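You operate a simulated robot arm through the tools that you are given. There is no shell and no other tool. Be economical: measure what you need, move in short steps, check, and stop when the job is done.

The job below is to be done with a simulated robot arm. You get a single attempt, and the scene is never put back.

Task
Square the door mat on the grid and weight it with red and yellow.
Fine: push it true with the square, red on the half by the stop, yellow on the half by the square, then draw the square back. Set down upright: red blocking weight, yellow blocking weight.

The check looks at the end state, three seconds after you hand in, the way a careful person would. Anything else that was tipped, shoved, dropped, spilled or broken makes it a failure.

Robot
A 7-joint arm with a two-finger gripper, on a carriage that runs on a rail from [-1, -1743] to [0, 37] (x, y) and turns from -2.042 to 3.752 rad about z. Base frame: it is fixed where the carriage stands at the start and does not move with it; the origin is on the floor, on the carriage's upright axis, x ahead of it, y to its left, z up. Units: mm, rad, N and s.
With the tool pointing down near the work surface it reaches from about 360 to 780 mm from the robot's upright axis, wherever it stands. Its first joint turns from -2.897 to 2.897 rad. Places, roughly: blocking square [700, 0, 800]. Payload 2.45 kg.
The tool frame sits at the grasp point (the TCP): z along the fingers, y along the line on which they close. The tips reach 23 mm beyond it. The gripper opens to 72 mm. The gripper's body begins 40 mm behind the TCP.
Orientation is that of the tool frame in the base frame, as a unit quaternion [x, y, z, w]. With the fingers straight down and closing along the base's y, the tool's x points along the base's -x, its y along +y and its z along -z.

Tools
- The arm moves only by the tool step_arm. Its arguments are lists of equal length, an entry for each row: "hand": the opening, from 0 (shut) to 1 (fully open); "xyz": the shift along the tool's x, y, z in mm, a list of three; "rot": the turn, a rotation vector about the tool's x, y, z in rad, a list of three. In form: {"hand": [hand, ...], "xyz": [[dx, dy, dz], ...], "rot": [[wx, wy, wz], ...]}. A call has 1 to 8 rows; each row shifts and turns the commanded pose from where the row before left it, along the tool's axes as they then stand. Rows are played at 5 a second. More than 50 mm and 0.15 rad between two rows, or a gripper value outside its range, and nothing of the call is played. Where a pose cannot be reached the arm comes as near as it can. A force on the tool above 60 N (or 10 N above the force at the start of the call, whichever is more), or a blocked arm, ends the call early, and 0.2 s more pass. The fingers move at their own pace (about 72 mm/s each) and stop on an object; they squeeze with about 44 N. The grip force told is the motor's: it shows also when the fingers shut on nothing. Time passes only in rows, and 0.2 s behind the last, so rows that do not move let the fingers close. It gives the time, the measured TCP pose, the force on the tool (base axes), the opening and the grip force at its end, in the units of the frame above (readings bear some noise), with the torque about the TCP (base axes, N m) and any sound that the robot's microphone picked up, and new pictures: "views" is both (left out), scene, wrist or none.
- Cameras (640 x 400 px; columns grow to the right, rows downward): "scene" is now at [5.4, 152.6, 1476.2]; the picture's right is [-0.24, -0.97, 0.00], its down [-0.76, 0.19, -0.63] and it looks along [0.61, -0.15, -0.78] (base axes); focal length 265 px, centre (320, 200). "wrist" rides on the gripper at [78, 17, -66] in the tool frame; the picture's right is [-0.22, 0.98, 0.00], its down [-0.56, -0.12, -0.82] and it looks along [-0.80, -0.18, 0.57] (tool axes); focal length 234 px, centre (320, 200). There is no depth. A picture from a camera that has moved, and an enlarged one, comes with that camera's place and axes in the base frame and with its lens. The place of the scene camera against the robot may be out by one fixed shift of up to 25 mm in any direction.
- raise_lower(by): slides the trunk up (or, below 0, down) by that many mm; the arm and the scene camera ride with it, the base frame stays. It gives what a move gives, with no picture.
- base_move(legs): drives the robot by 1 to 6 legs, each [ahead, left, turn to the left] in mm, mm and rad, along the robot's own axes; the way and the turn of a leg run together, so that a leg with both is an arc; at most 1500 mm and 3.142 rad a leg. The arm and the cameras ride along, it lands a little off, and it stops where it bumps. It keeps to its track: a leg is cut to what the track allows. It gives what a move gives, and a new picture of the scene camera.
- turn_head(pan, tilt): turns the head with the scene camera to pan (to the left, within 2.705 rad either way) and tilt (down, from -0.506 to 1.204), counted from straight ahead of the robot. It gives what a move gives, and a new picture of the scene camera.
- inspect(camera, box): a new picture of the part [left, top, right, bottom] of that camera's present view, enlarged. The clock stands still meanwhile.
- job_done(): hands the job in; it is judged then, once.

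Go step by step. Nothing tells you exact positions but the pictures and the camera data: compare them with the known pose of the tool, close in by small moves and look again before you grip or let go. The budget is 120 turns and 260 pictures, counting those below and the enlarged ones. Unless the task says otherwise, let go and move clear before handing in, and close with one line.

The tools are called after "Emit:" by a JSON object that holds its "op" and its "data". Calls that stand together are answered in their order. step_arm: Moves the arm, as the interface text tells. Its arguments: {"type":"object","properties":{"hand":{"type":"array","items":{"type":"number"}},"xyz":{"type":"array","items":{"type":"array","items":{"type":"number"}}},"rot":{"type":"array","items":{"type":"array","items":{"type":"number"}}},"views":{"type":"string","enum":["both","scene","wrist","none"]}},"required":["hand","xyz","rot"]} The other tools are called the same way: raise_lower (by) slides the trunk up or down; base_move (legs) drives the base; turn_head (pan, tilt) turns the head that bears the scene camera; inspect (camera, box) takes an enlarged picture of a part of a camera's view; job_done () hands the job in.

At the start:

```text
clock: 0.0
position: [474.7, -24.5, 950.4]
tool_rot: [0.0, 1.0, -0.001, 0.001]
wrist_force: [-0.3, -1.1, -0.8]
torque: [0.02, 0.0, -0.02]
gripper_width: 71.9
grasp_force: 0.0
trunk travel left (down, up): [-500.0, 90.0]
robot x, y, heading: [-3.3, -1.3, 0.002]
head pan, tilt: [-0.241, 0.894]
```

scene: 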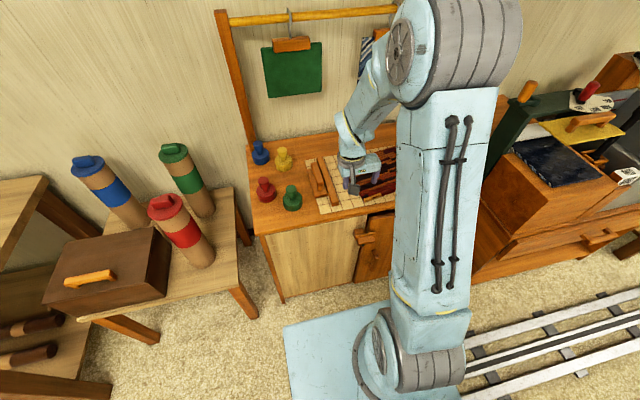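
wrist: 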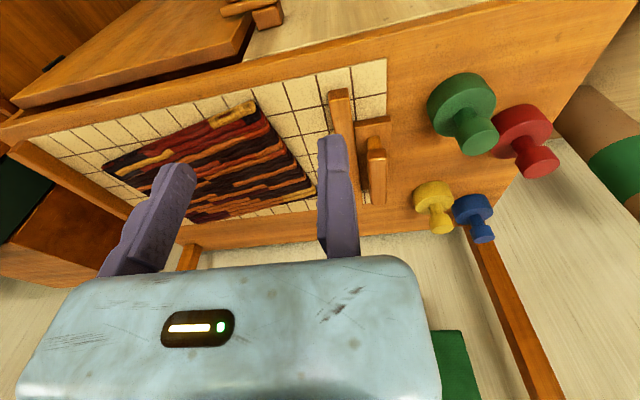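

I see a workbench with a grid board, a striped mat lying askew on it, a blocking square (wooden T with handle), and four coloured weights. I'll enlarge both views before moving.

Emit:
{"op": "inspect", "data": {"camera": "wrist", "box": [0, 40, 400, 290]}}

Emit:
{"op": "inspect", "data": {"camera": "scene", "box": [230, 120, 422, 240]}}

Emit:
{"op": "inspect", "data": {"camera": "wrist", "box": [300, 60, 560, 250]}}

```text
1.60 times, centred on (200, 165) of wrist
camera zoom: at [395.2, -7.5, 1016.8], right [0.22, 0.98, 0.0], down [0.56, -0.12, 0.82], along [0.8, -0.18, -0.57], focal length 375 px, centre (512, 256)
```

zoom: 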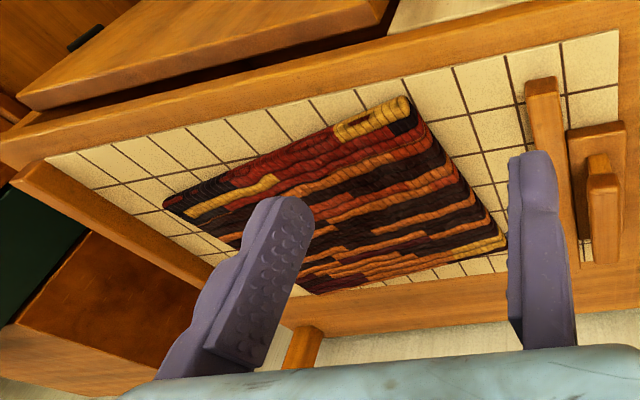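

```text
3.33 times, centred on (326, 180) of scene
camera zoom: at [5.4, 152.6, 1476.2], right [-0.24, -0.97, 0.0], down [-0.76, 0.19, -0.63], along [0.61, -0.15, -0.78], focal length 884 px, centre (300, 267)
```

zoom: 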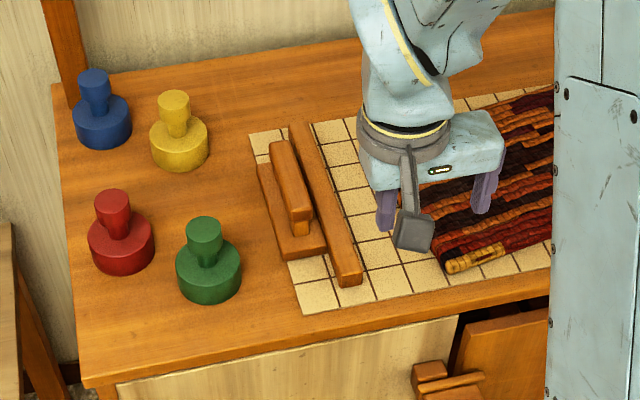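

```text
2.11 times, centred on (430, 155) of wrist
camera zoom: at [395.2, -7.5, 1016.8], right [0.22, 0.98, 0.0], down [0.56, -0.12, 0.82], along [0.8, -0.18, -0.57], focal length 493 px, centre (88, 295)
```

zoom: 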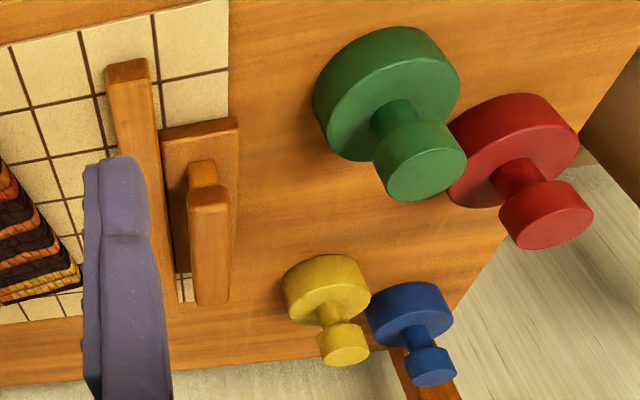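

Triangulating puts the handle of the square near x 583–681, y ≈ 13, with its top at about z 830. I'll move over that way, staying high, for a closer look.

Emit:
{"op": "step_arm", "data": {"hand": [1, 1, 1], "xyz": [[-30, 12, 10], [-30, 12, 15], [-20, 11, 15]], "rot": [[0, 0, 0], [0, 0, 0], [0, 0, 0]]}}

Emit:
{"op": "turn_head", "data": {"pan": -0.4, "tilt": 0.9}}

```text
clock: 0.8
position: [554.9, 8.9, 910.0]
tool_rot: [0.0, 1.0, 0.0, -0.001]
wrist_force: [-0.5, 0.6, -0.8]
torque: [0.03, -0.04, 0.01]
gripper_width: 72.1
grasp_force: 0.1
trunk travel left (down, up): [-500.0, 90.0]
robot x, y, heading: [-2.1, 2.8, 0.003]
head pan, tilt: [-0.241, 0.894]
camera scene: at [5.3, 152.6, 1476.3], right [-0.24, -0.97, 0.0], down [-0.76, 0.19, -0.63], along [0.61, -0.15, -0.78], focal length 265 px, centre (320, 200)
camera wrist: at [476.0, 26.7, 977.0], right [0.22, 0.98, 0.0], down [0.56, -0.13, 0.82], along [0.8, -0.18, -0.57], focal length 234 px, centre (320, 200)
```

scene: 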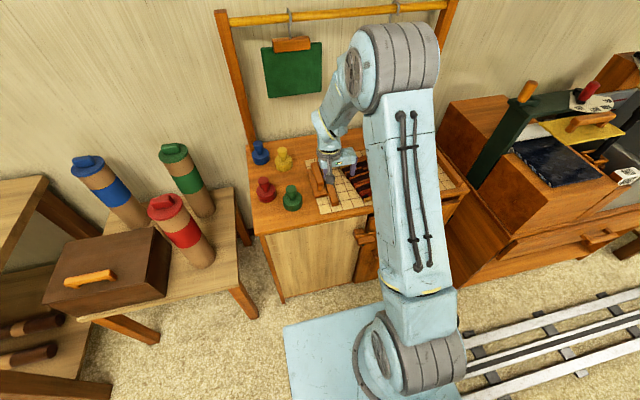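
wrist: 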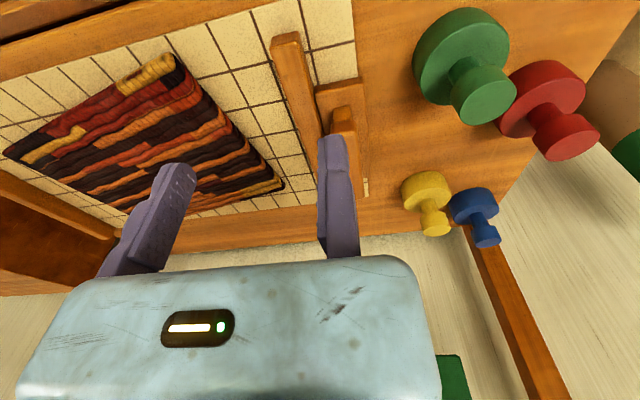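

```text
clock: 1.5
position: [554.3, 8.9, 910.6]
tool_rot: [0.0, 1.0, 0.0, -0.001]
wrist_force: [0.0, -0.3, -0.1]
torque: [0.0, -0.02, 0.0]
gripper_width: 71.9
grasp_force: 0.0
trunk travel left (down, up): [-500.0, 90.0]
robot x, y, heading: [2.2, -0.0, -0.002]
head pan, tilt: [-0.4, 0.901]
camera scene: at [1.3, 141.3, 1475.8], right [-0.39, -0.92, 0.0], down [-0.72, 0.3, -0.62], along [0.57, -0.24, -0.78], focal length 265 px, centre (320, 200)
```

scene: 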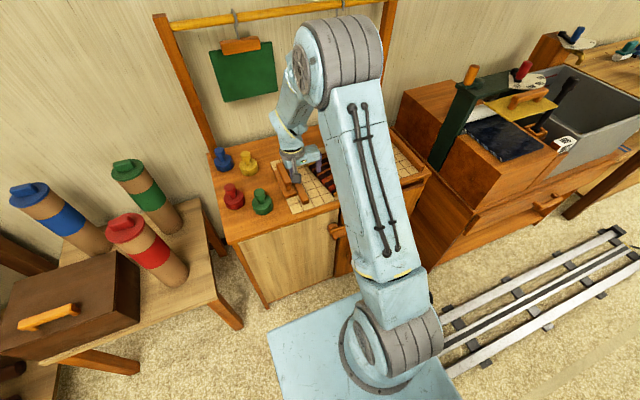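

The handle sits slightly to the +y side of the fingers, so I'll enlarge the wrist view to measure it.

Emit:
{"op": "inspect", "data": {"camera": "wrist", "box": [240, 0, 400, 240]}}

Emit:
{"op": "inspect", "data": {"camera": "wrist", "box": [0, 0, 360, 240]}}

```text
1.67 times, centred on (320, 120) of wrist
camera zoom: at [475.6, 26.6, 977.2], right [0.22, 0.98, 0.0], down [0.56, -0.12, 0.82], along [0.8, -0.18, -0.57], focal length 390 px, centre (320, 333)
```

zoom: 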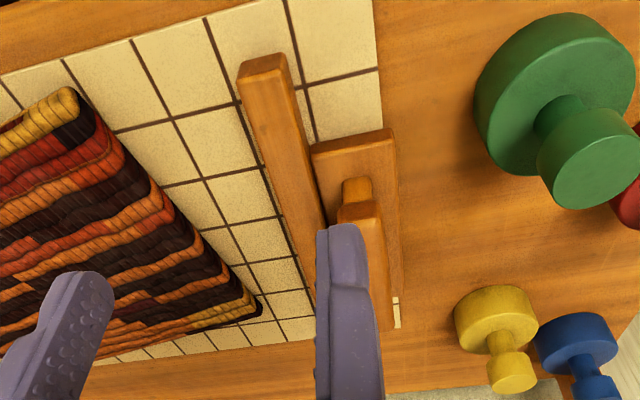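

```text
1.67 times, centred on (180, 120) of wrist
camera zoom: at [475.6, 26.6, 977.2], right [0.22, 0.98, 0.0], down [0.56, -0.12, 0.82], along [0.8, -0.18, -0.57], focal length 390 px, centre (553, 333)
```

zoom: 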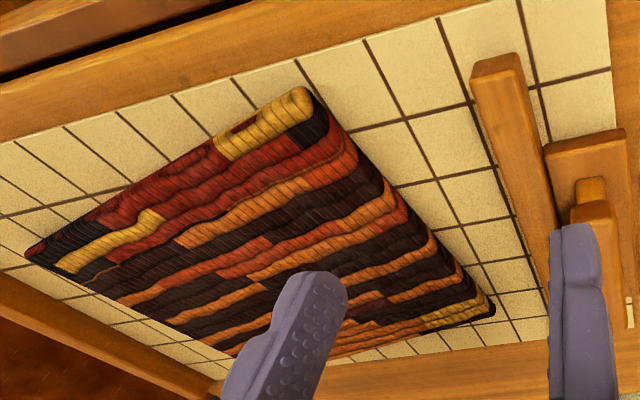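

The mat is about 294 × 196 mm and turned about 0.18 rad. Its +y edge runs from (539,-122) to (732,-87), and the stop is at about y -480. The square's handle is near (670, 17) with its top at about z 800. I'll drive the carriage to y ≈ -150 so everything is within reach from one spot.

Emit:
{"op": "base_move", "data": {"legs": [[0, -150, 0]]}}

Emit:
{"op": "turn_head", "data": {"pan": 0.1, "tilt": 0.9}}

Emit:
{"op": "inspect", "data": {"camera": "wrist", "box": [0, 0, 640, 400]}}

```text
clock: 2.9
position: [555.2, -138.6, 911.2]
tool_rot: [0.0, 1.0, 0.0, 0.001]
wrist_force: [0.2, 1.0, 0.6]
torque: [-0.06, 0.0, 0.01]
gripper_width: 71.9
grasp_force: 0.0
trunk travel left (down, up): [-500.0, 90.0]
robot x, y, heading: [-0.5, -145.5, -0.006]
head pan, tilt: [-0.4, 0.901]
camera scene: at [1.2, -7.2, 1475.8], right [-0.39, -0.92, 0.0], down [-0.72, 0.3, -0.62], along [0.57, -0.24, -0.78], focal length 265 px, centre (320, 200)
```

scene: 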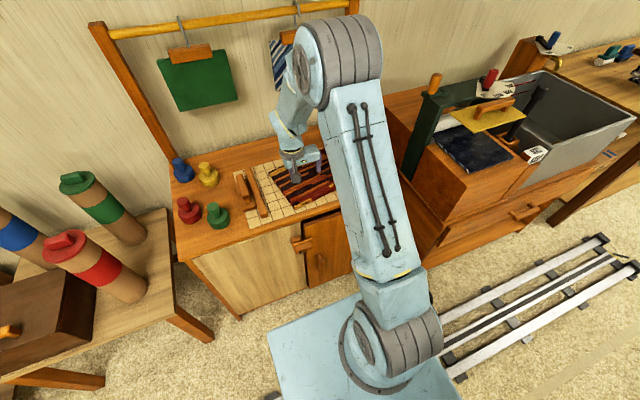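

```text
clock: 3.8
position: [554.3, -139.9, 911.2]
tool_rot: [0.0, 1.0, 0.0, 0.0]
wrist_force: [-0.3, 0.4, 0.4]
torque: [0.0, -0.01, -0.03]
gripper_width: 72.0
grasp_force: 0.1
trunk travel left (down, up): [-500.0, 90.0]
robot x, y, heading: [4.8, -151.4, -0.001]
head pan, tilt: [0.099, 0.901]
camera scene: at [6.8, 29.6, 1475.8], right [0.1, -1.0, 0.0], down [-0.78, -0.08, -0.62], along [0.62, 0.06, -0.78], focal length 265 px, centre (320, 200)
```

scene: 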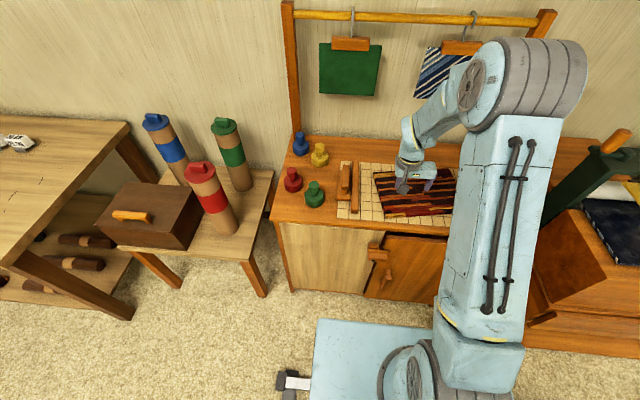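

```text
1.00 times, centred on (320, 200) of wrist (not enlarged: the box is as wide or as high as the picture)
camera zoom: at [475.7, -121.9, 977.1], right [0.22, 0.98, 0.0], down [0.56, -0.12, 0.82], along [0.8, -0.18, -0.57], focal length 234 px, centre (320, 200)
```

zoom: 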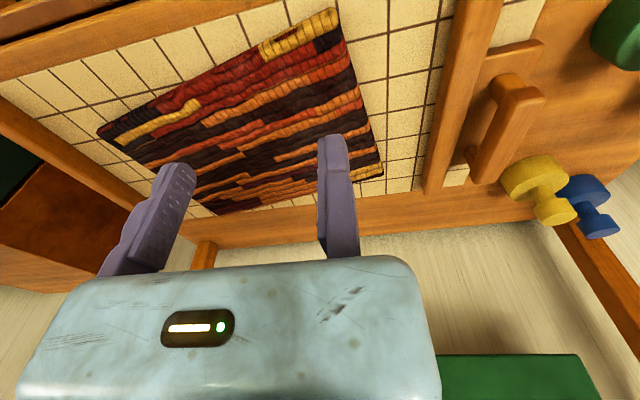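

This gives a clean 149 mm sideways baseline against the previous view. I'll enlarge the square and the weights.

Emit:
{"op": "inspect", "data": {"camera": "wrist", "box": [400, 0, 640, 240]}}

Emit:
{"op": "inspect", "data": {"camera": "scene", "box": [270, 120, 470, 245]}}

```text
1.67 times, centred on (520, 120) of wrist
camera zoom: at [475.7, -121.9, 977.1], right [0.22, 0.98, 0.0], down [0.56, -0.12, 0.82], along [0.8, -0.18, -0.57], focal length 390 px, centre (-13, 333)
```

zoom: 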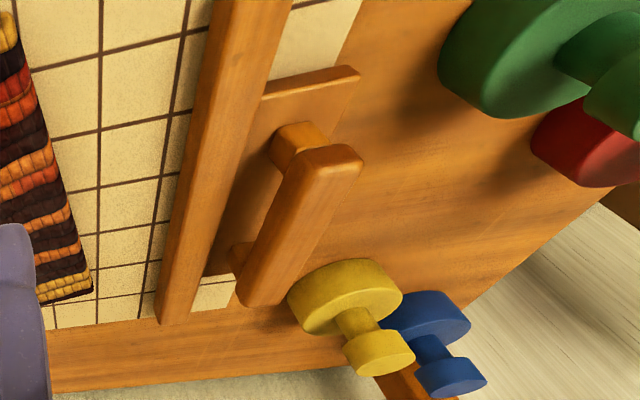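

```text
3.20 times, centred on (370, 182) of scene
camera zoom: at [6.8, 29.6, 1475.8], right [0.1, -1.0, 0.0], down [-0.78, -0.08, -0.62], along [0.62, 0.06, -0.78], focal length 849 px, centre (160, 256)
```

zoom: 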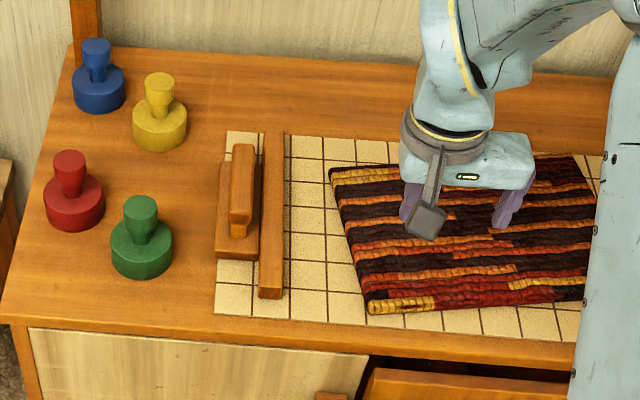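

Stereo gives the handle top at z ≈ 796, its centre at about (670, 19), and the mat top at about z 758. I'll move over the handle and partway down.

Emit:
{"op": "step_arm", "data": {"hand": [1, 1, 1, 1, 1, 1], "xyz": [[-29, 40, 0], [-29, 40, 0], [-29, 40, 0], [-29, 38.6, 0], [0, 0, 35], [0, 0, 35]], "rot": [[0, 0, 0], [0, 0, 0], [0, 0, 0], [0, 0, 0], [0, 0, 0], [0, 0, 0]]}}

Emit:
{"op": "inspect", "data": {"camera": "scene", "box": [280, 130, 440, 230]}}

```text
clock: 5.2
position: [670.2, 20.4, 840.6]
tool_rot: [0.0, 1.0, 0.001, 0.0]
wrist_force: [0.1, 0.7, 0.0]
torque: [-0.03, -0.01, 0.05]
gripper_width: 71.8
grasp_force: 0.0
trunk travel left (down, up): [-500.0, 90.0]
robot x, y, heading: [1.2, -147.6, -0.002]
head pan, tilt: [0.099, 0.901]
camera scene: at [6.6, 29.5, 1475.8], right [0.1, -1.0, 0.0], down [-0.78, -0.08, -0.62], along [0.62, 0.06, -0.78], focal length 265 px, centre (320, 200)
camera wrist: at [591.5, 37.6, 907.0], right [0.22, 0.98, 0.0], down [0.56, -0.12, 0.82], along [0.8, -0.18, -0.57], focal length 234 px, centre (320, 200)
```

scene: 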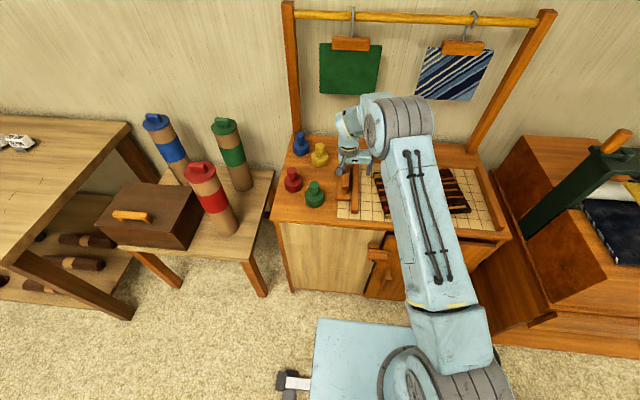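
wrist: 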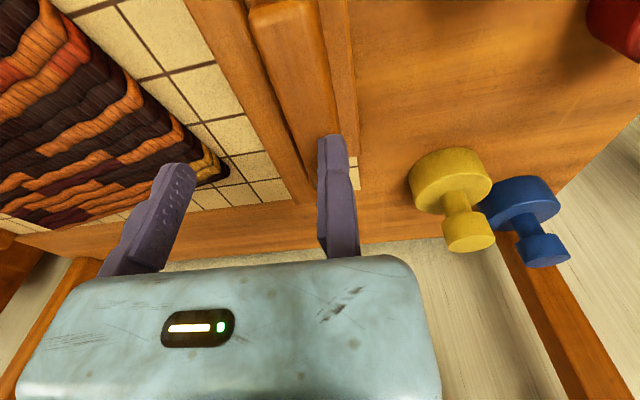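

```text
4.00 times, centred on (360, 180) of scene
camera zoom: at [6.6, 29.5, 1475.8], right [0.1, -1.0, 0.0], down [-0.78, -0.08, -0.62], along [0.62, 0.06, -0.78], focal length 1061 px, centre (160, 280)
```

zoom: 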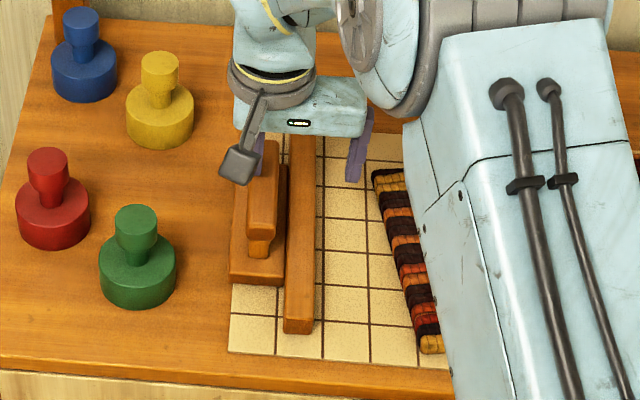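

The handle is centred between the fingers at y ≈ 18.5, but the blade lies close on the -y side. I'll grip shallow, with tips at about z 777, and a narrower opening.

Emit:
{"op": "step_arm", "data": {"hand": [0.7, 0.7, 0.7, 0.7], "xyz": [[0, -1.5, 0], [0, 0, 15], [0, 0, 15], [0, 0, 10]], "rot": [[0, 0, 0], [0, 0, 0], [0, 0, 0], [0, 0, 0]]}}

Emit:
{"op": "inspect", "data": {"camera": "wrist", "box": [180, 0, 440, 200]}}

Emit:
{"op": "inspect", "data": {"camera": "scene", "box": [320, 130, 400, 220]}}

```text
clock: 6.0
position: [673.8, 18.6, 832.8]
tool_rot: [0.001, 1.0, 0.002, 0.01]
wrist_force: [-5.7, -2.7, 27.3]
torque: [-0.01, 0.37, -0.17]
gripper_width: 50.4
grasp_force: 0.1
trunk travel left (down, up): [-500.0, 90.0]
robot x, y, heading: [2.1, -150.3, 0.001]
head pan, tilt: [0.099, 0.901]
stopped in row 3: the force on the tool passed its limit at 75 N (the readings are from after the stop); the commanded pose is now the measured one
camera scene: at [3.8, 28.7, 1476.2], right [0.1, -1.0, 0.0], down [-0.78, -0.08, -0.62], along [0.62, 0.06, -0.78], focal length 265 px, centre (320, 200)
camera wrist: at [593.6, 35.9, 897.2], right [0.22, 0.98, 0.01], down [0.54, -0.13, 0.83], along [0.81, -0.18, -0.56], focal length 234 px, centre (320, 200)
```

scene: 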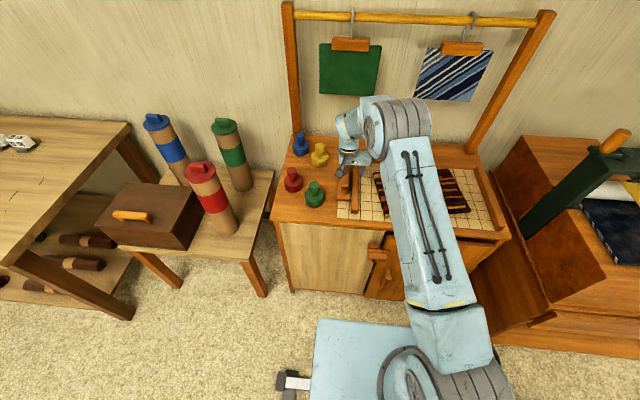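
wrist: 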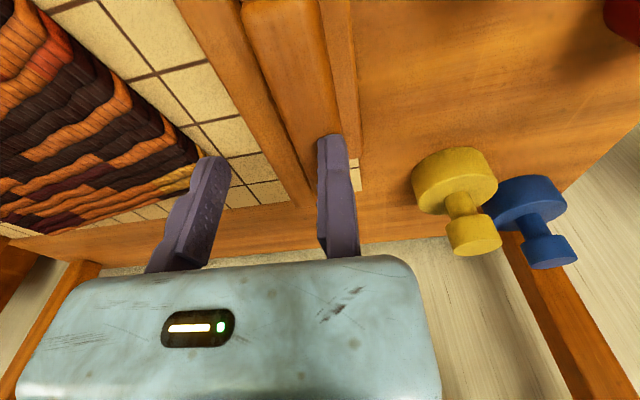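

```text
2.00 times, centred on (310, 100) of wrist
camera zoom: at [593.6, 35.9, 897.2], right [0.22, 0.98, 0.01], down [0.54, -0.13, 0.83], along [0.81, -0.18, -0.56], focal length 468 px, centre (340, 400)
```

zoom: 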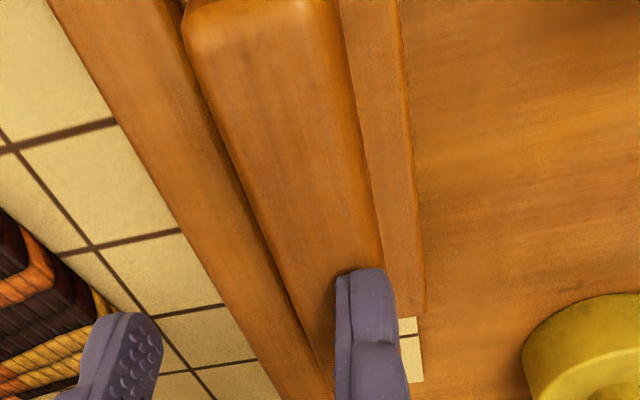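

```text
4.44 times, centred on (360, 175) of scene
camera zoom: at [3.8, 28.7, 1476.2], right [0.1, -1.0, 0.0], down [-0.78, -0.08, -0.62], along [0.62, 0.06, -0.78], focal length 1179 px, centre (142, 311)
```

zoom: 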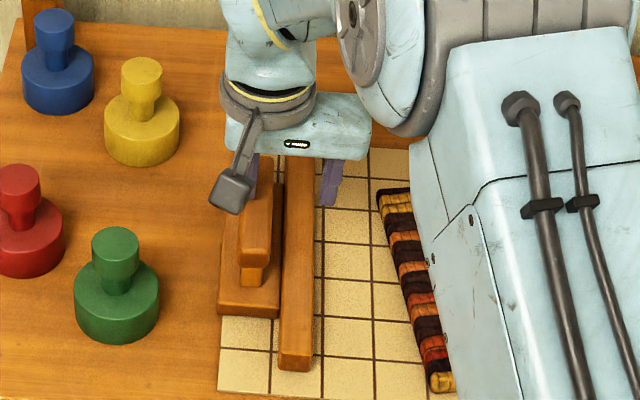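

I stopped on contact at about z 810 at the tips. In both pictures the fingers look about 30 mm more to -y than the frame data says: the right finger is over the handle. I'll lift, shut the fingers and compare.

Emit:
{"op": "step_arm", "data": {"hand": [0.7, 0, 0, 0, 0], "xyz": [[0, 0, -35], [0, 0, -35], [0, 0, 0], [0, 0, 0], [0, 0, 0]], "rot": [[0, 0, 0], [0, -0.02, 0], [0, 0, 0], [0, 0, 0], [0, 0, 0]]}}

Emit:
{"op": "inspect", "data": {"camera": "scene", "box": [280, 100, 440, 220]}}

```text
clock: 7.2
position: [673.3, 18.4, 896.4]
tool_rot: [0.001, 1.0, 0.001, 0.016]
wrist_force: [-0.4, -0.9, 0.4]
torque: [0.02, -0.01, 0.01]
gripper_width: 0.0
grasp_force: 28.5
trunk travel left (down, up): [-500.0, 90.0]
robot x, y, heading: [2.3, -147.7, 0.002]
head pan, tilt: [0.099, 0.901]
camera scene: at [6.8, 29.6, 1475.8], right [0.1, -1.0, 0.0], down [-0.78, -0.08, -0.62], along [0.62, 0.06, -0.78], focal length 265 px, centre (320, 200)
camera wrist: at [592.4, 35.9, 960.8], right [0.22, 0.98, 0.01], down [0.53, -0.13, 0.84], along [0.82, -0.18, -0.55], focal length 234 px, centre (320, 200)
```

scene: 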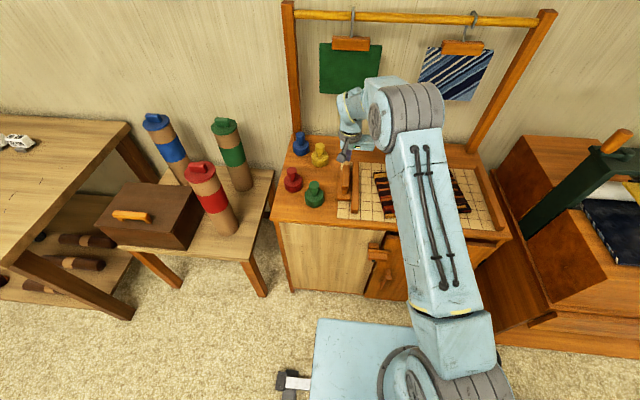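
wrist: 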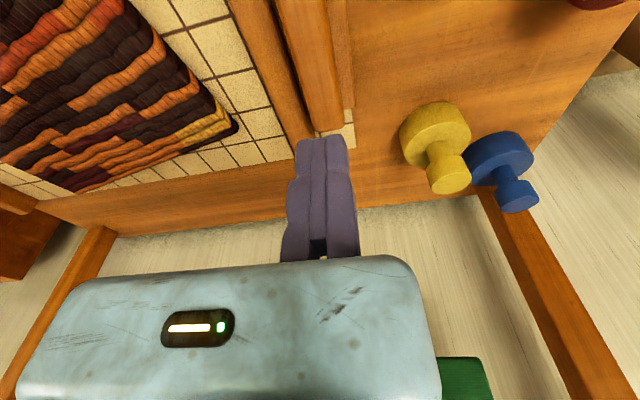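

```text
3.33 times, centred on (360, 160) of scene
camera zoom: at [6.8, 29.6, 1475.8], right [0.1, -1.0, 0.0], down [-0.78, -0.08, -0.62], along [0.62, 0.06, -0.78], focal length 884 px, centre (187, 333)
```

zoom: 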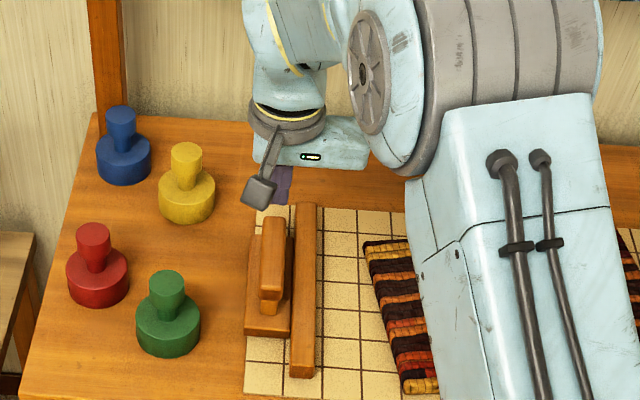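

Now it's clear: only the left (-y) finger moves. The +y finger is fixed, with its face at the TCP plane. So the TCP must sit just outside the handle's +y face at y ≈ 32. I'll realign, open and come down partway.

Emit:
{"op": "step_arm", "data": {"hand": [0.7, 0.7, 0.7, 0.7], "xyz": [[3, 14, 0], [0, 0, 25], [0, 0, 25], [0, 0, 16]], "rot": [[0, 0.032, 0], [0, 0, 0], [0, 0, 0], [0, 0, 0]]}}

Emit:
{"op": "inspect", "data": {"camera": "wrist", "box": [180, 0, 440, 200]}}

Emit:
{"op": "inspect", "data": {"camera": "scene", "box": [320, 130, 400, 220]}}

```text
clock: 8.2
position: [669.1, 31.9, 831.3]
tool_rot: [0.001, 1.0, 0.002, 0.0]
wrist_force: [0.0, 0.2, -0.5]
torque: [0.01, 0.02, 0.0]
gripper_width: 50.7
grasp_force: 0.1
trunk travel left (down, up): [-500.0, 90.0]
robot x, y, heading: [2.4, -149.8, 0.001]
head pan, tilt: [0.099, 0.901]
camera scene: at [6.8, 29.6, 1475.8], right [0.1, -1.0, 0.0], down [-0.78, -0.08, -0.62], along [0.62, 0.06, -0.78], focal length 265 px, centre (320, 200)
camera wrist: at [590.8, 49.6, 897.3], right [0.22, 0.98, 0.0], down [0.56, -0.13, 0.82], along [0.8, -0.18, -0.57], focal length 234 px, centre (320, 200)
```

scene: 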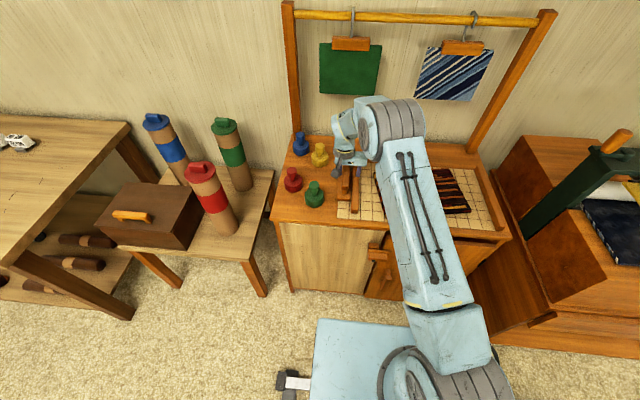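
wrist: 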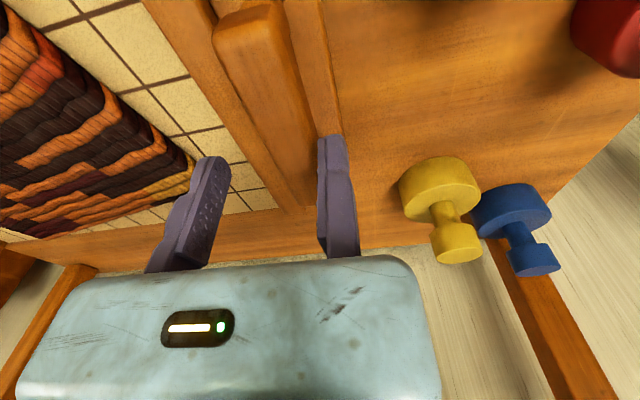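

```text
2.00 times, centred on (310, 100) of wrist
camera zoom: at [590.8, 49.6, 897.3], right [0.22, 0.98, 0.0], down [0.56, -0.13, 0.82], along [0.8, -0.18, -0.57], focal length 468 px, centre (340, 400)
```

zoom: 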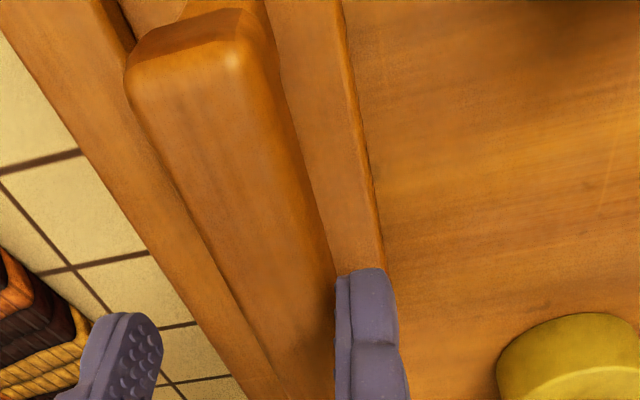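

```text
4.44 times, centred on (360, 175) of scene
camera zoom: at [6.8, 29.6, 1475.8], right [0.1, -1.0, 0.0], down [-0.78, -0.08, -0.62], along [0.62, 0.06, -0.78], focal length 1179 px, centre (142, 311)
```

zoom: 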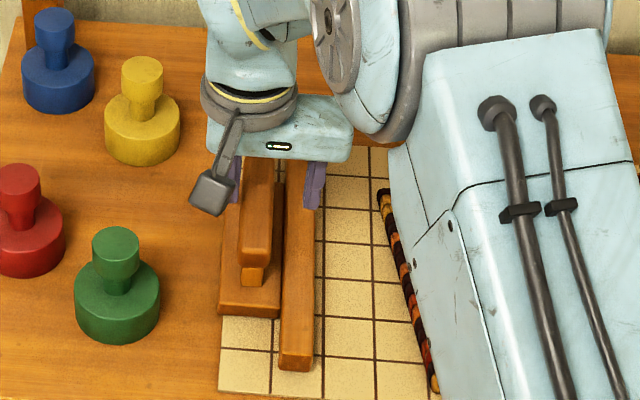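

The handle's +y face is at y ≈ 31.6, only just inside the fixed finger. I'll shift 3 mm outward, descend and close.

Emit:
{"op": "step_arm", "data": {"hand": [0.7, 0.7, 0.7, 0.7], "xyz": [[0, 3, 0], [0, 0, 8], [0, 0, 8], [0, 0, 8]], "rot": [[0, 0, 0], [0, 0, 0], [0, 0, 0], [0, 0, 0]]}}

Emit:
{"op": "inspect", "data": {"camera": "wrist", "box": [180, 0, 440, 200]}}

```text
clock: 9.2
position: [668.9, 35.3, 807.2]
tool_rot: [0.001, 1.0, 0.002, 0.0]
wrist_force: [-0.2, 0.3, -0.1]
torque: [-0.01, -0.01, 0.03]
gripper_width: 50.3
grasp_force: 0.0
trunk travel left (down, up): [-500.0, 90.0]
robot x, y, heading: [2.9, -146.8, 0.002]
head pan, tilt: [0.099, 0.901]
camera scene: at [6.8, 29.6, 1475.8], right [0.1, -1.0, 0.0], down [-0.78, -0.08, -0.62], along [0.62, 0.06, -0.78], focal length 265 px, centre (320, 200)
camera wrist: at [590.7, 53.0, 873.7], right [0.22, 0.98, 0.0], down [0.56, -0.13, 0.82], along [0.8, -0.18, -0.57], focal length 234 px, centre (320, 200)
```

scene: 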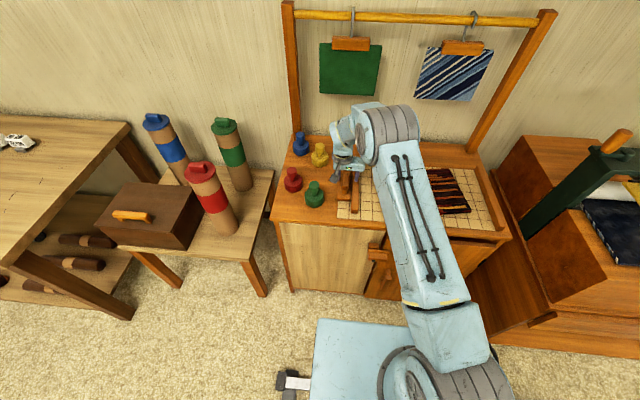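
wrist: 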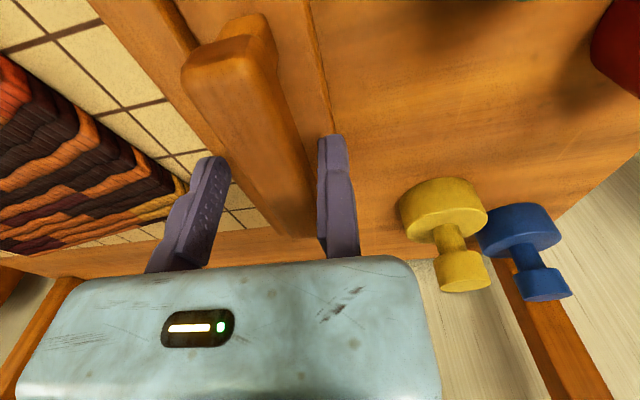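

```text
2.00 times, centred on (310, 100) of wrist
camera zoom: at [590.7, 53.0, 873.7], right [0.22, 0.98, 0.0], down [0.56, -0.13, 0.82], along [0.8, -0.18, -0.57], focal length 468 px, centre (340, 400)
```

zoom: 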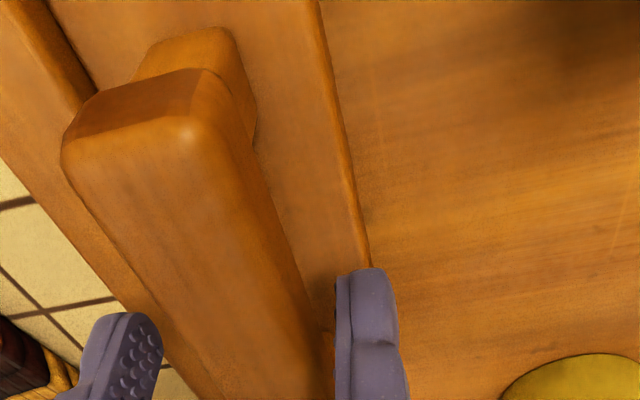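

The fingers straddle the handle. I'll ease the fixed finger 3 mm closer, then close.

Emit:
{"op": "step_arm", "data": {"hand": [0.7, 0, 0, 0, 0], "xyz": [[0, -3, 0], [0, 0, 0], [0, 0, 0], [0, 0, 0], [0, 0, 0]], "rot": [[0, 0, 0], [0, 0, 0], [0, 0, 0], [0, 0, 0], [0, 0, 0]]}}

Emit:
{"op": "inspect", "data": {"camera": "scene", "box": [300, 130, 420, 230]}}

```text
clock: 10.4
position: [670.0, 30.1, 809.2]
tool_rot: [0.002, 1.0, 0.002, 0.0]
wrist_force: [-3.2, -17.4, -0.1]
torque: [-0.85, 0.37, 0.2]
gripper_width: 25.8
grasp_force: 45.0
trunk travel left (down, up): [-500.0, 90.0]
robot x, y, heading: [-1.5, -149.6, -0.001]
head pan, tilt: [0.099, 0.901]
camera scene: at [6.6, 28.1, 1475.9], right [0.1, -1.0, 0.0], down [-0.78, -0.08, -0.62], along [0.62, 0.06, -0.78], focal length 265 px, centre (320, 200)
camera wrist: at [591.0, 47.5, 873.8], right [0.22, 0.98, 0.0], down [0.56, -0.13, 0.82], along [0.8, -0.18, -0.57], focal length 234 px, centre (320, 200)
```

scene: 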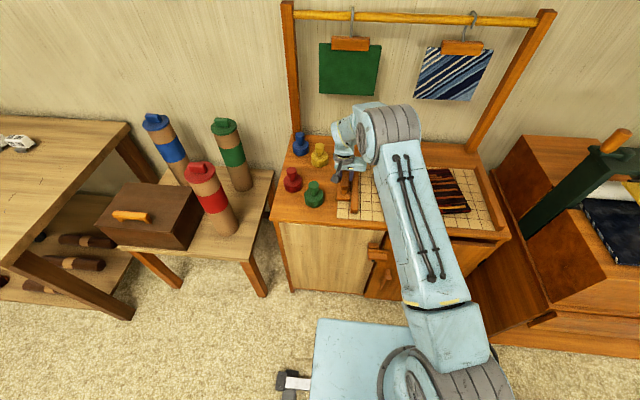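
wrist: 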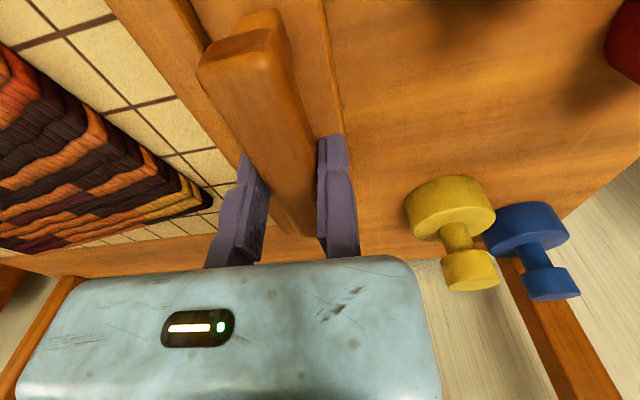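

```text
4.00 times, centred on (360, 180) of scene
camera zoom: at [6.6, 28.1, 1475.9], right [0.1, -1.0, 0.0], down [-0.78, -0.08, -0.62], along [0.62, 0.06, -0.78], focal length 1061 px, centre (160, 280)
```

zoom: 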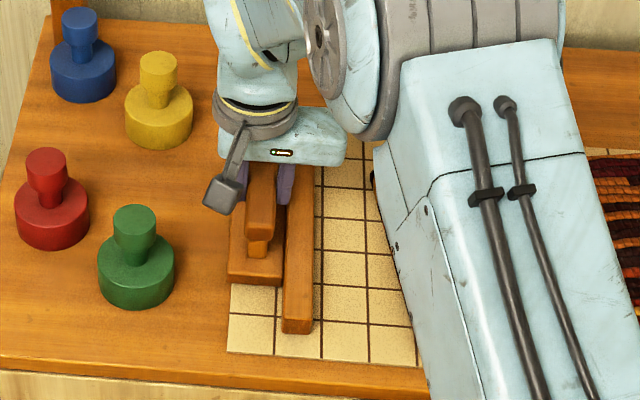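

The handle is gripped at 25.8 mm wide. I'll slide the square toward -y, first 56 mm up to the mat.

Emit:
{"op": "step_arm", "data": {"hand": [0, 0, 0, 0, 0], "xyz": [[0, -11, 0], [0, -11, 0], [0, -11, 0], [0, -11, 0], [0, -11, 0]], "rot": [[0, 0, 0], [0, 0, 0], [0, 0, 0], [0, 0, 0], [0, 0, 0]]}}

Emit:
{"op": "inspect", "data": {"camera": "wrist", "box": [0, 0, 400, 250]}}

```text
clock: 11.6
position: [669.9, -24.4, 807.7]
tool_rot: [0.0, 1.0, 0.002, 0.0]
wrist_force: [0.5, -1.4, 4.4]
torque: [-0.2, 0.14, 0.45]
gripper_width: 26.0
grasp_force: 45.3
trunk travel left (down, up): [-500.0, 90.0]
robot x, y, heading: [-1.9, -147.4, -0.002]
head pan, tilt: [0.099, 0.901]
camera scene: at [6.5, 29.5, 1475.8], right [0.1, -1.0, 0.0], down [-0.78, -0.08, -0.62], along [0.62, 0.06, -0.78], focal length 265 px, centre (320, 200)
camera wrist: at [590.7, -5.4, 873.8], right [0.22, 0.98, 0.0], down [0.56, -0.13, 0.82], along [0.8, -0.18, -0.57], focal length 234 px, centre (320, 200)
```

scene: 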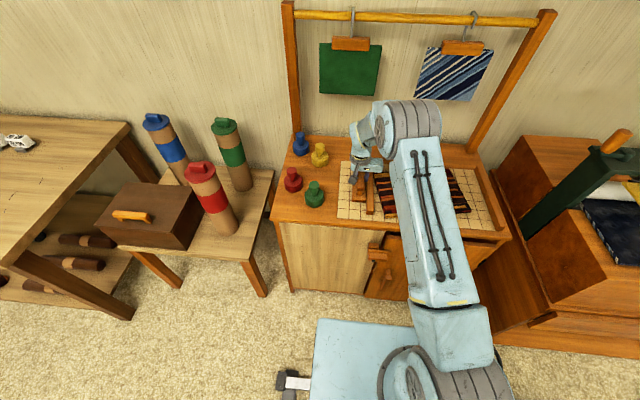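
wrist: 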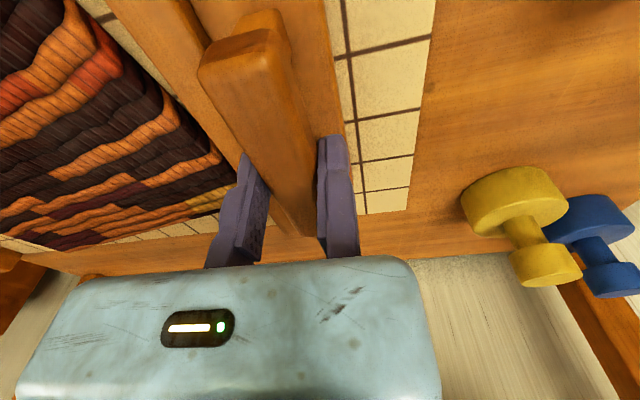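

```text
1.60 times, centred on (200, 125) of wrist
camera zoom: at [590.7, -5.4, 873.8], right [0.22, 0.98, 0.0], down [0.56, -0.13, 0.82], along [0.8, -0.18, -0.57], focal length 375 px, centre (512, 320)
```

zoom: 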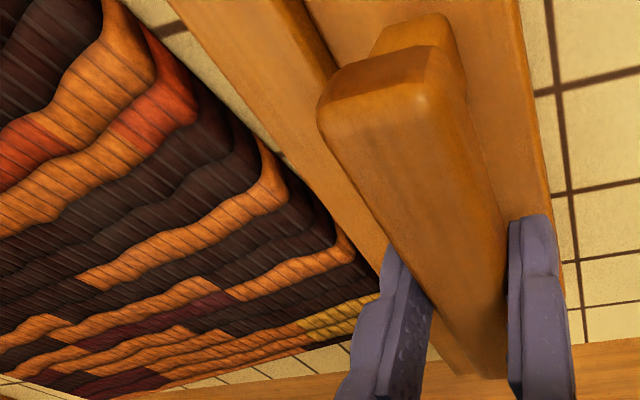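

The square slides well and is about to touch the mat's far corner. I'll keep pushing.

Emit:
{"op": "step_arm", "data": {"hand": [0, 0, 0, 0, 0], "xyz": [[0, -10, 0], [0, -10, 0], [0, -10, 0], [0, -10, 0], [0, -10, 0]], "rot": [[0, 0, 0], [0, 0, 0], [0, 0, 0], [0, 0, 0], [0, 0, 0]]}}

Emit:
{"op": "inspect", "data": {"camera": "wrist", "box": [0, 0, 400, 250]}}

Emit:
{"op": "inspect", "data": {"camera": "scene", "box": [320, 130, 520, 255]}}

```text
clock: 12.8
position: [669.1, -73.0, 807.0]
tool_rot: [-0.001, 1.0, 0.002, -0.001]
wrist_force: [-1.4, 2.5, 5.9]
torque: [-0.46, 0.25, 0.6]
gripper_width: 25.6
grasp_force: 44.6
trunk travel left (down, up): [-500.0, 90.0]
robot x, y, heading: [2.4, -145.3, 0.002]
head pan, tilt: [0.099, 0.901]
camera scene: at [6.2, 29.8, 1475.8], right [0.1, -1.0, 0.0], down [-0.78, -0.08, -0.62], along [0.62, 0.06, -0.78], focal length 265 px, centre (320, 200)
camera wrist: at [590.7, -55.4, 873.8], right [0.22, 0.98, 0.0], down [0.56, -0.13, 0.82], along [0.8, -0.18, -0.57], focal length 234 px, centre (320, 200)
```

scene: 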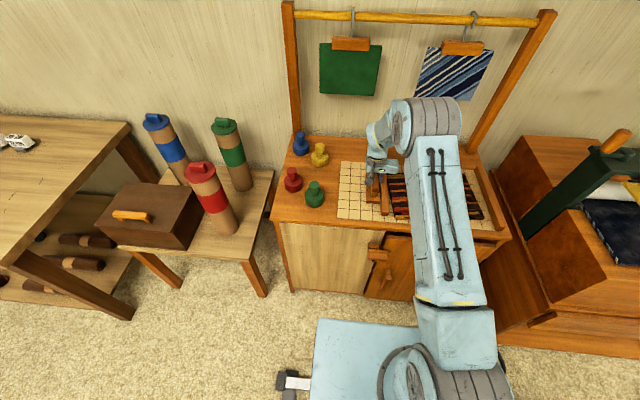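
wrist: 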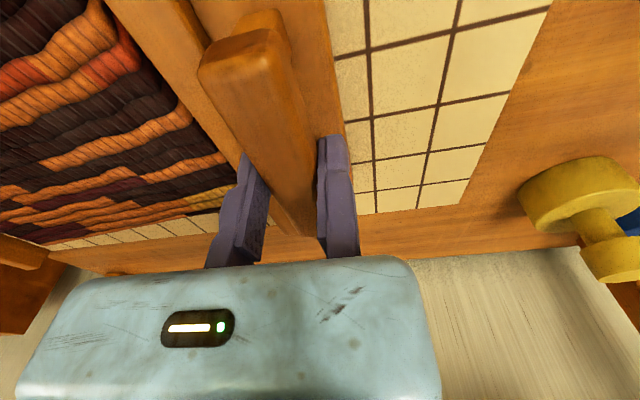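

```text
1.60 times, centred on (200, 125) of wrist
camera zoom: at [590.7, -55.4, 873.8], right [0.22, 0.98, 0.0], down [0.56, -0.13, 0.82], along [0.8, -0.18, -0.57], focal length 375 px, centre (512, 320)
```

zoom: 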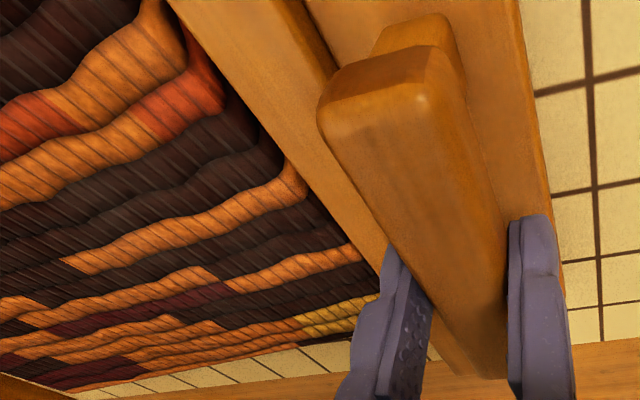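

```text
3.20 times, centred on (420, 192) of scene
camera zoom: at [6.2, 29.8, 1475.8], right [0.1, -1.0, 0.0], down [-0.78, -0.08, -0.62], along [0.62, 0.06, -0.78], focal length 849 px, centre (0, 224)
```

zoom: 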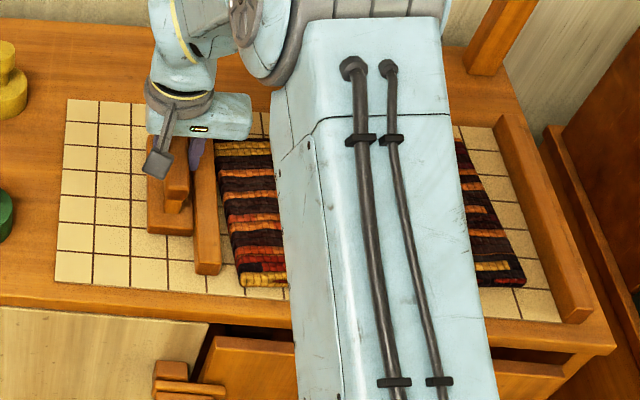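

The mat is turning flush against the blade. I'll continue in smaller steps and watch the force for the stop.

Emit:
{"op": "step_arm", "data": {"hand": [0, 0, 0, 0, 0, 0], "xyz": [[0, -6, 0], [0, -6, 0], [0, -6, 0], [0, -6, 0], [0, -6, 0], [0, 0, 0]], "rot": [[0, 0, 0], [0, 0, 0], [0, 0, 0], [0, 0, 0], [0, 0, 0], [0, 0, 0]]}}

Emit:
{"op": "turn_head", "data": {"pan": -0.55, "tilt": 0.9}}

Emit:
{"op": "inspect", "data": {"camera": "wrist", "box": [0, 0, 400, 250]}}

```text
clock: 14.2
position: [669.4, -102.3, 808.0]
tool_rot: [0.001, 1.0, 0.001, 0.001]
wrist_force: [-1.0, 3.1, 11.8]
torque: [-0.71, 0.43, 0.32]
gripper_width: 25.8
grasp_force: 44.8
trunk travel left (down, up): [-500.0, 90.0]
robot x, y, heading: [0.4, -151.4, -0.002]
head pan, tilt: [0.099, 0.901]
camera scene: at [5.8, 29.8, 1475.7], right [0.1, -1.0, 0.0], down [-0.78, -0.08, -0.62], along [0.62, 0.06, -0.78], focal length 265 px, centre (320, 200)
camera wrist: at [590.6, -85.2, 873.7], right [0.22, 0.98, 0.0], down [0.56, -0.13, 0.82], along [0.8, -0.18, -0.57], focal length 234 px, centre (320, 200)
```

scene: 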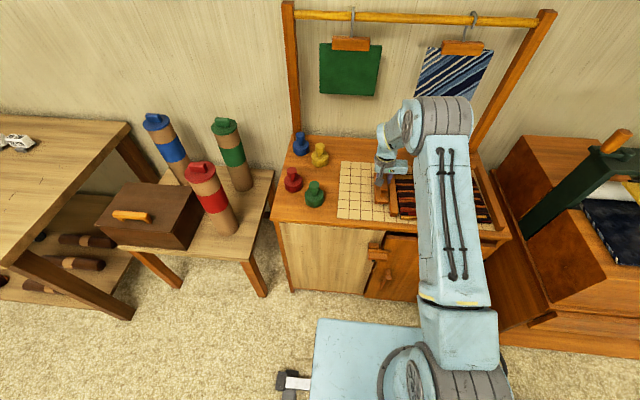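
wrist: 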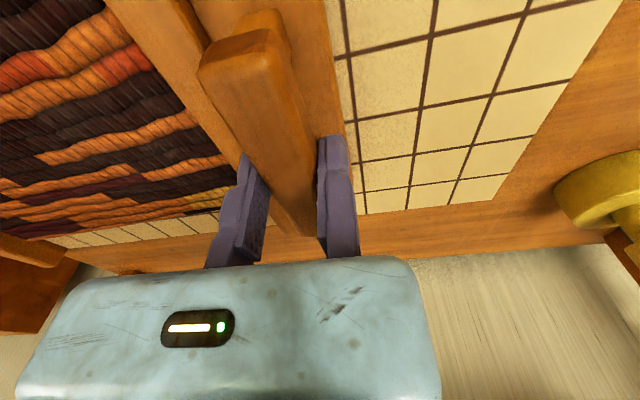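

```text
clock: 15.2
position: [670.6, -103.7, 808.5]
tool_rot: [0.001, 1.0, 0.002, 0.001]
wrist_force: [0.0, 1.0, 11.9]
torque: [-0.85, -0.29, 0.42]
gripper_width: 25.6
grasp_force: 45.1
trunk travel left (down, up): [-500.0, 90.0]
robot x, y, heading: [3.9, -148.6, -0.001]
head pan, tilt: [-0.55, 0.901]
camera scene: at [-5.0, -17.3, 1475.8], right [-0.52, -0.85, 0.0], down [-0.67, 0.41, -0.62], along [0.53, -0.32, -0.78], focal length 265 px, centre (320, 200)
```

scene: 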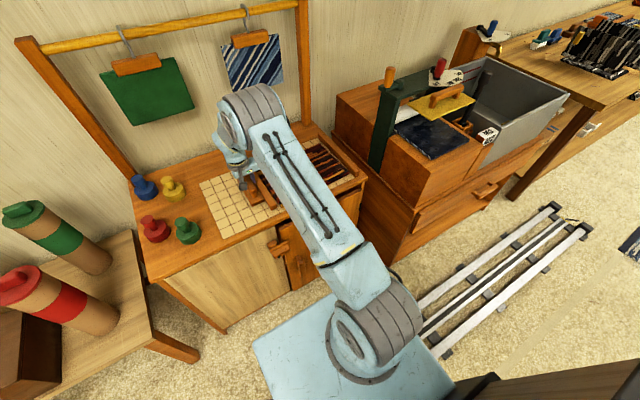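

```text
1.60 times, centred on (200, 125) of wrist
camera zoom: at [590.6, -85.2, 873.7], right [0.22, 0.98, 0.0], down [0.56, -0.13, 0.82], along [0.8, -0.18, -0.57], focal length 375 px, centre (512, 320)
```

zoom: 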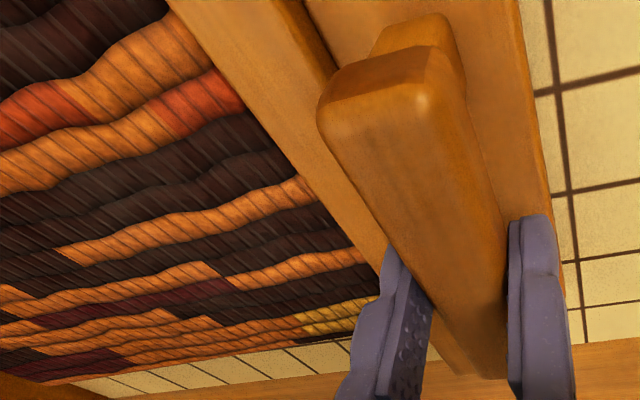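

The mat now looks nearly flush with the blade. I'll check the gap at the stop.

Emit:
{"op": "inspect", "data": {"camera": "scene", "box": [210, 120, 390, 250]}}

```text
3.08 times, centred on (300, 185) of scene
camera zoom: at [-5.0, -17.3, 1475.8], right [-0.52, -0.85, 0.0], down [-0.67, 0.41, -0.62], along [0.53, -0.32, -0.78], focal length 816 px, centre (382, 246)
```

zoom: 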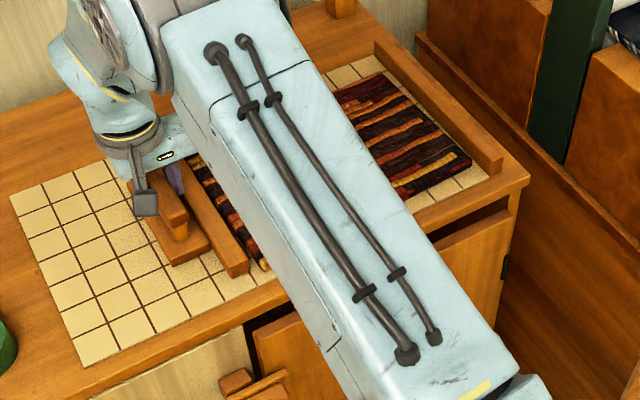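

The mat still has a slight residual turn, with a gap of about 12 mm at the near corner and about 23 mm at the far one. I'll push on gently until it seats on the stop.

Emit:
{"op": "step_arm", "data": {"hand": [0, 0, 0, 0, 0], "xyz": [[0, -4, -0.5], [0, -4, 0], [0, -4, 0], [0, -3, 0], [0, 0, 0]], "rot": [[0, 0, 0], [0, 0, 0], [0, 0, 0], [0, 0, 0], [0, 0, 0]], "views": "wrist"}}

Emit:
{"op": "inspect", "data": {"camera": "scene", "box": [210, 120, 390, 250]}}

```text
clock: 16.4
position: [669.2, -117.4, 807.1]
tool_rot: [0.0, 1.0, 0.001, 0.001]
wrist_force: [10.0, 4.2, 11.2]
torque: [-0.73, 0.11, 0.64]
gripper_width: 25.5
grasp_force: 44.9
trunk travel left (down, up): [-500.0, 90.0]
robot x, y, heading: [-0.1, -148.0, -0.005]
head pan, tilt: [-0.55, 0.901]
camera wrist: at [590.6, -99.8, 873.7], right [0.22, 0.98, 0.0], down [0.56, -0.13, 0.82], along [0.8, -0.18, -0.57], focal length 234 px, centre (320, 200)
```

wrist: 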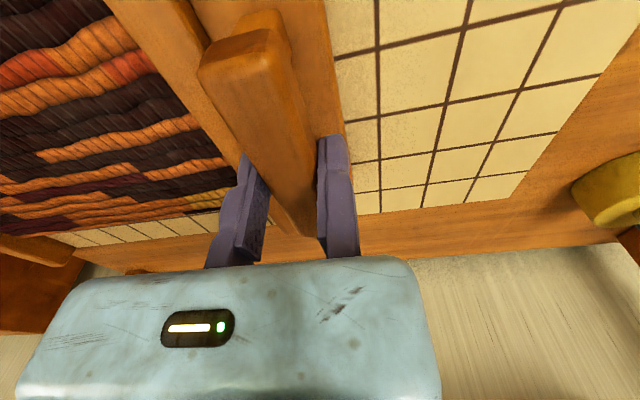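

```text
3.08 times, centred on (300, 185) of scene
camera zoom: at [-4.1, -16.9, 1475.8], right [-0.52, -0.85, 0.0], down [-0.67, 0.41, -0.62], along [0.53, -0.32, -0.78], focal length 816 px, centre (382, 246)
```

zoom: 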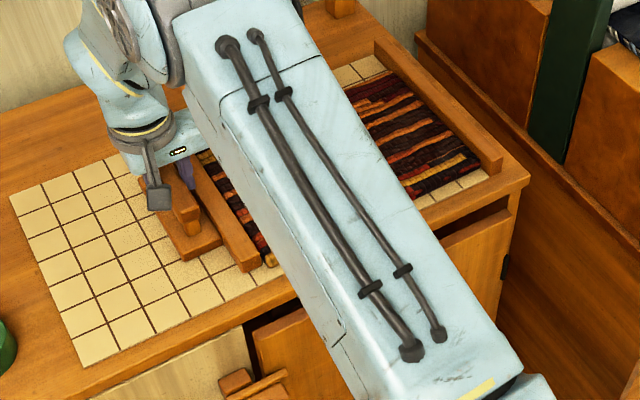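

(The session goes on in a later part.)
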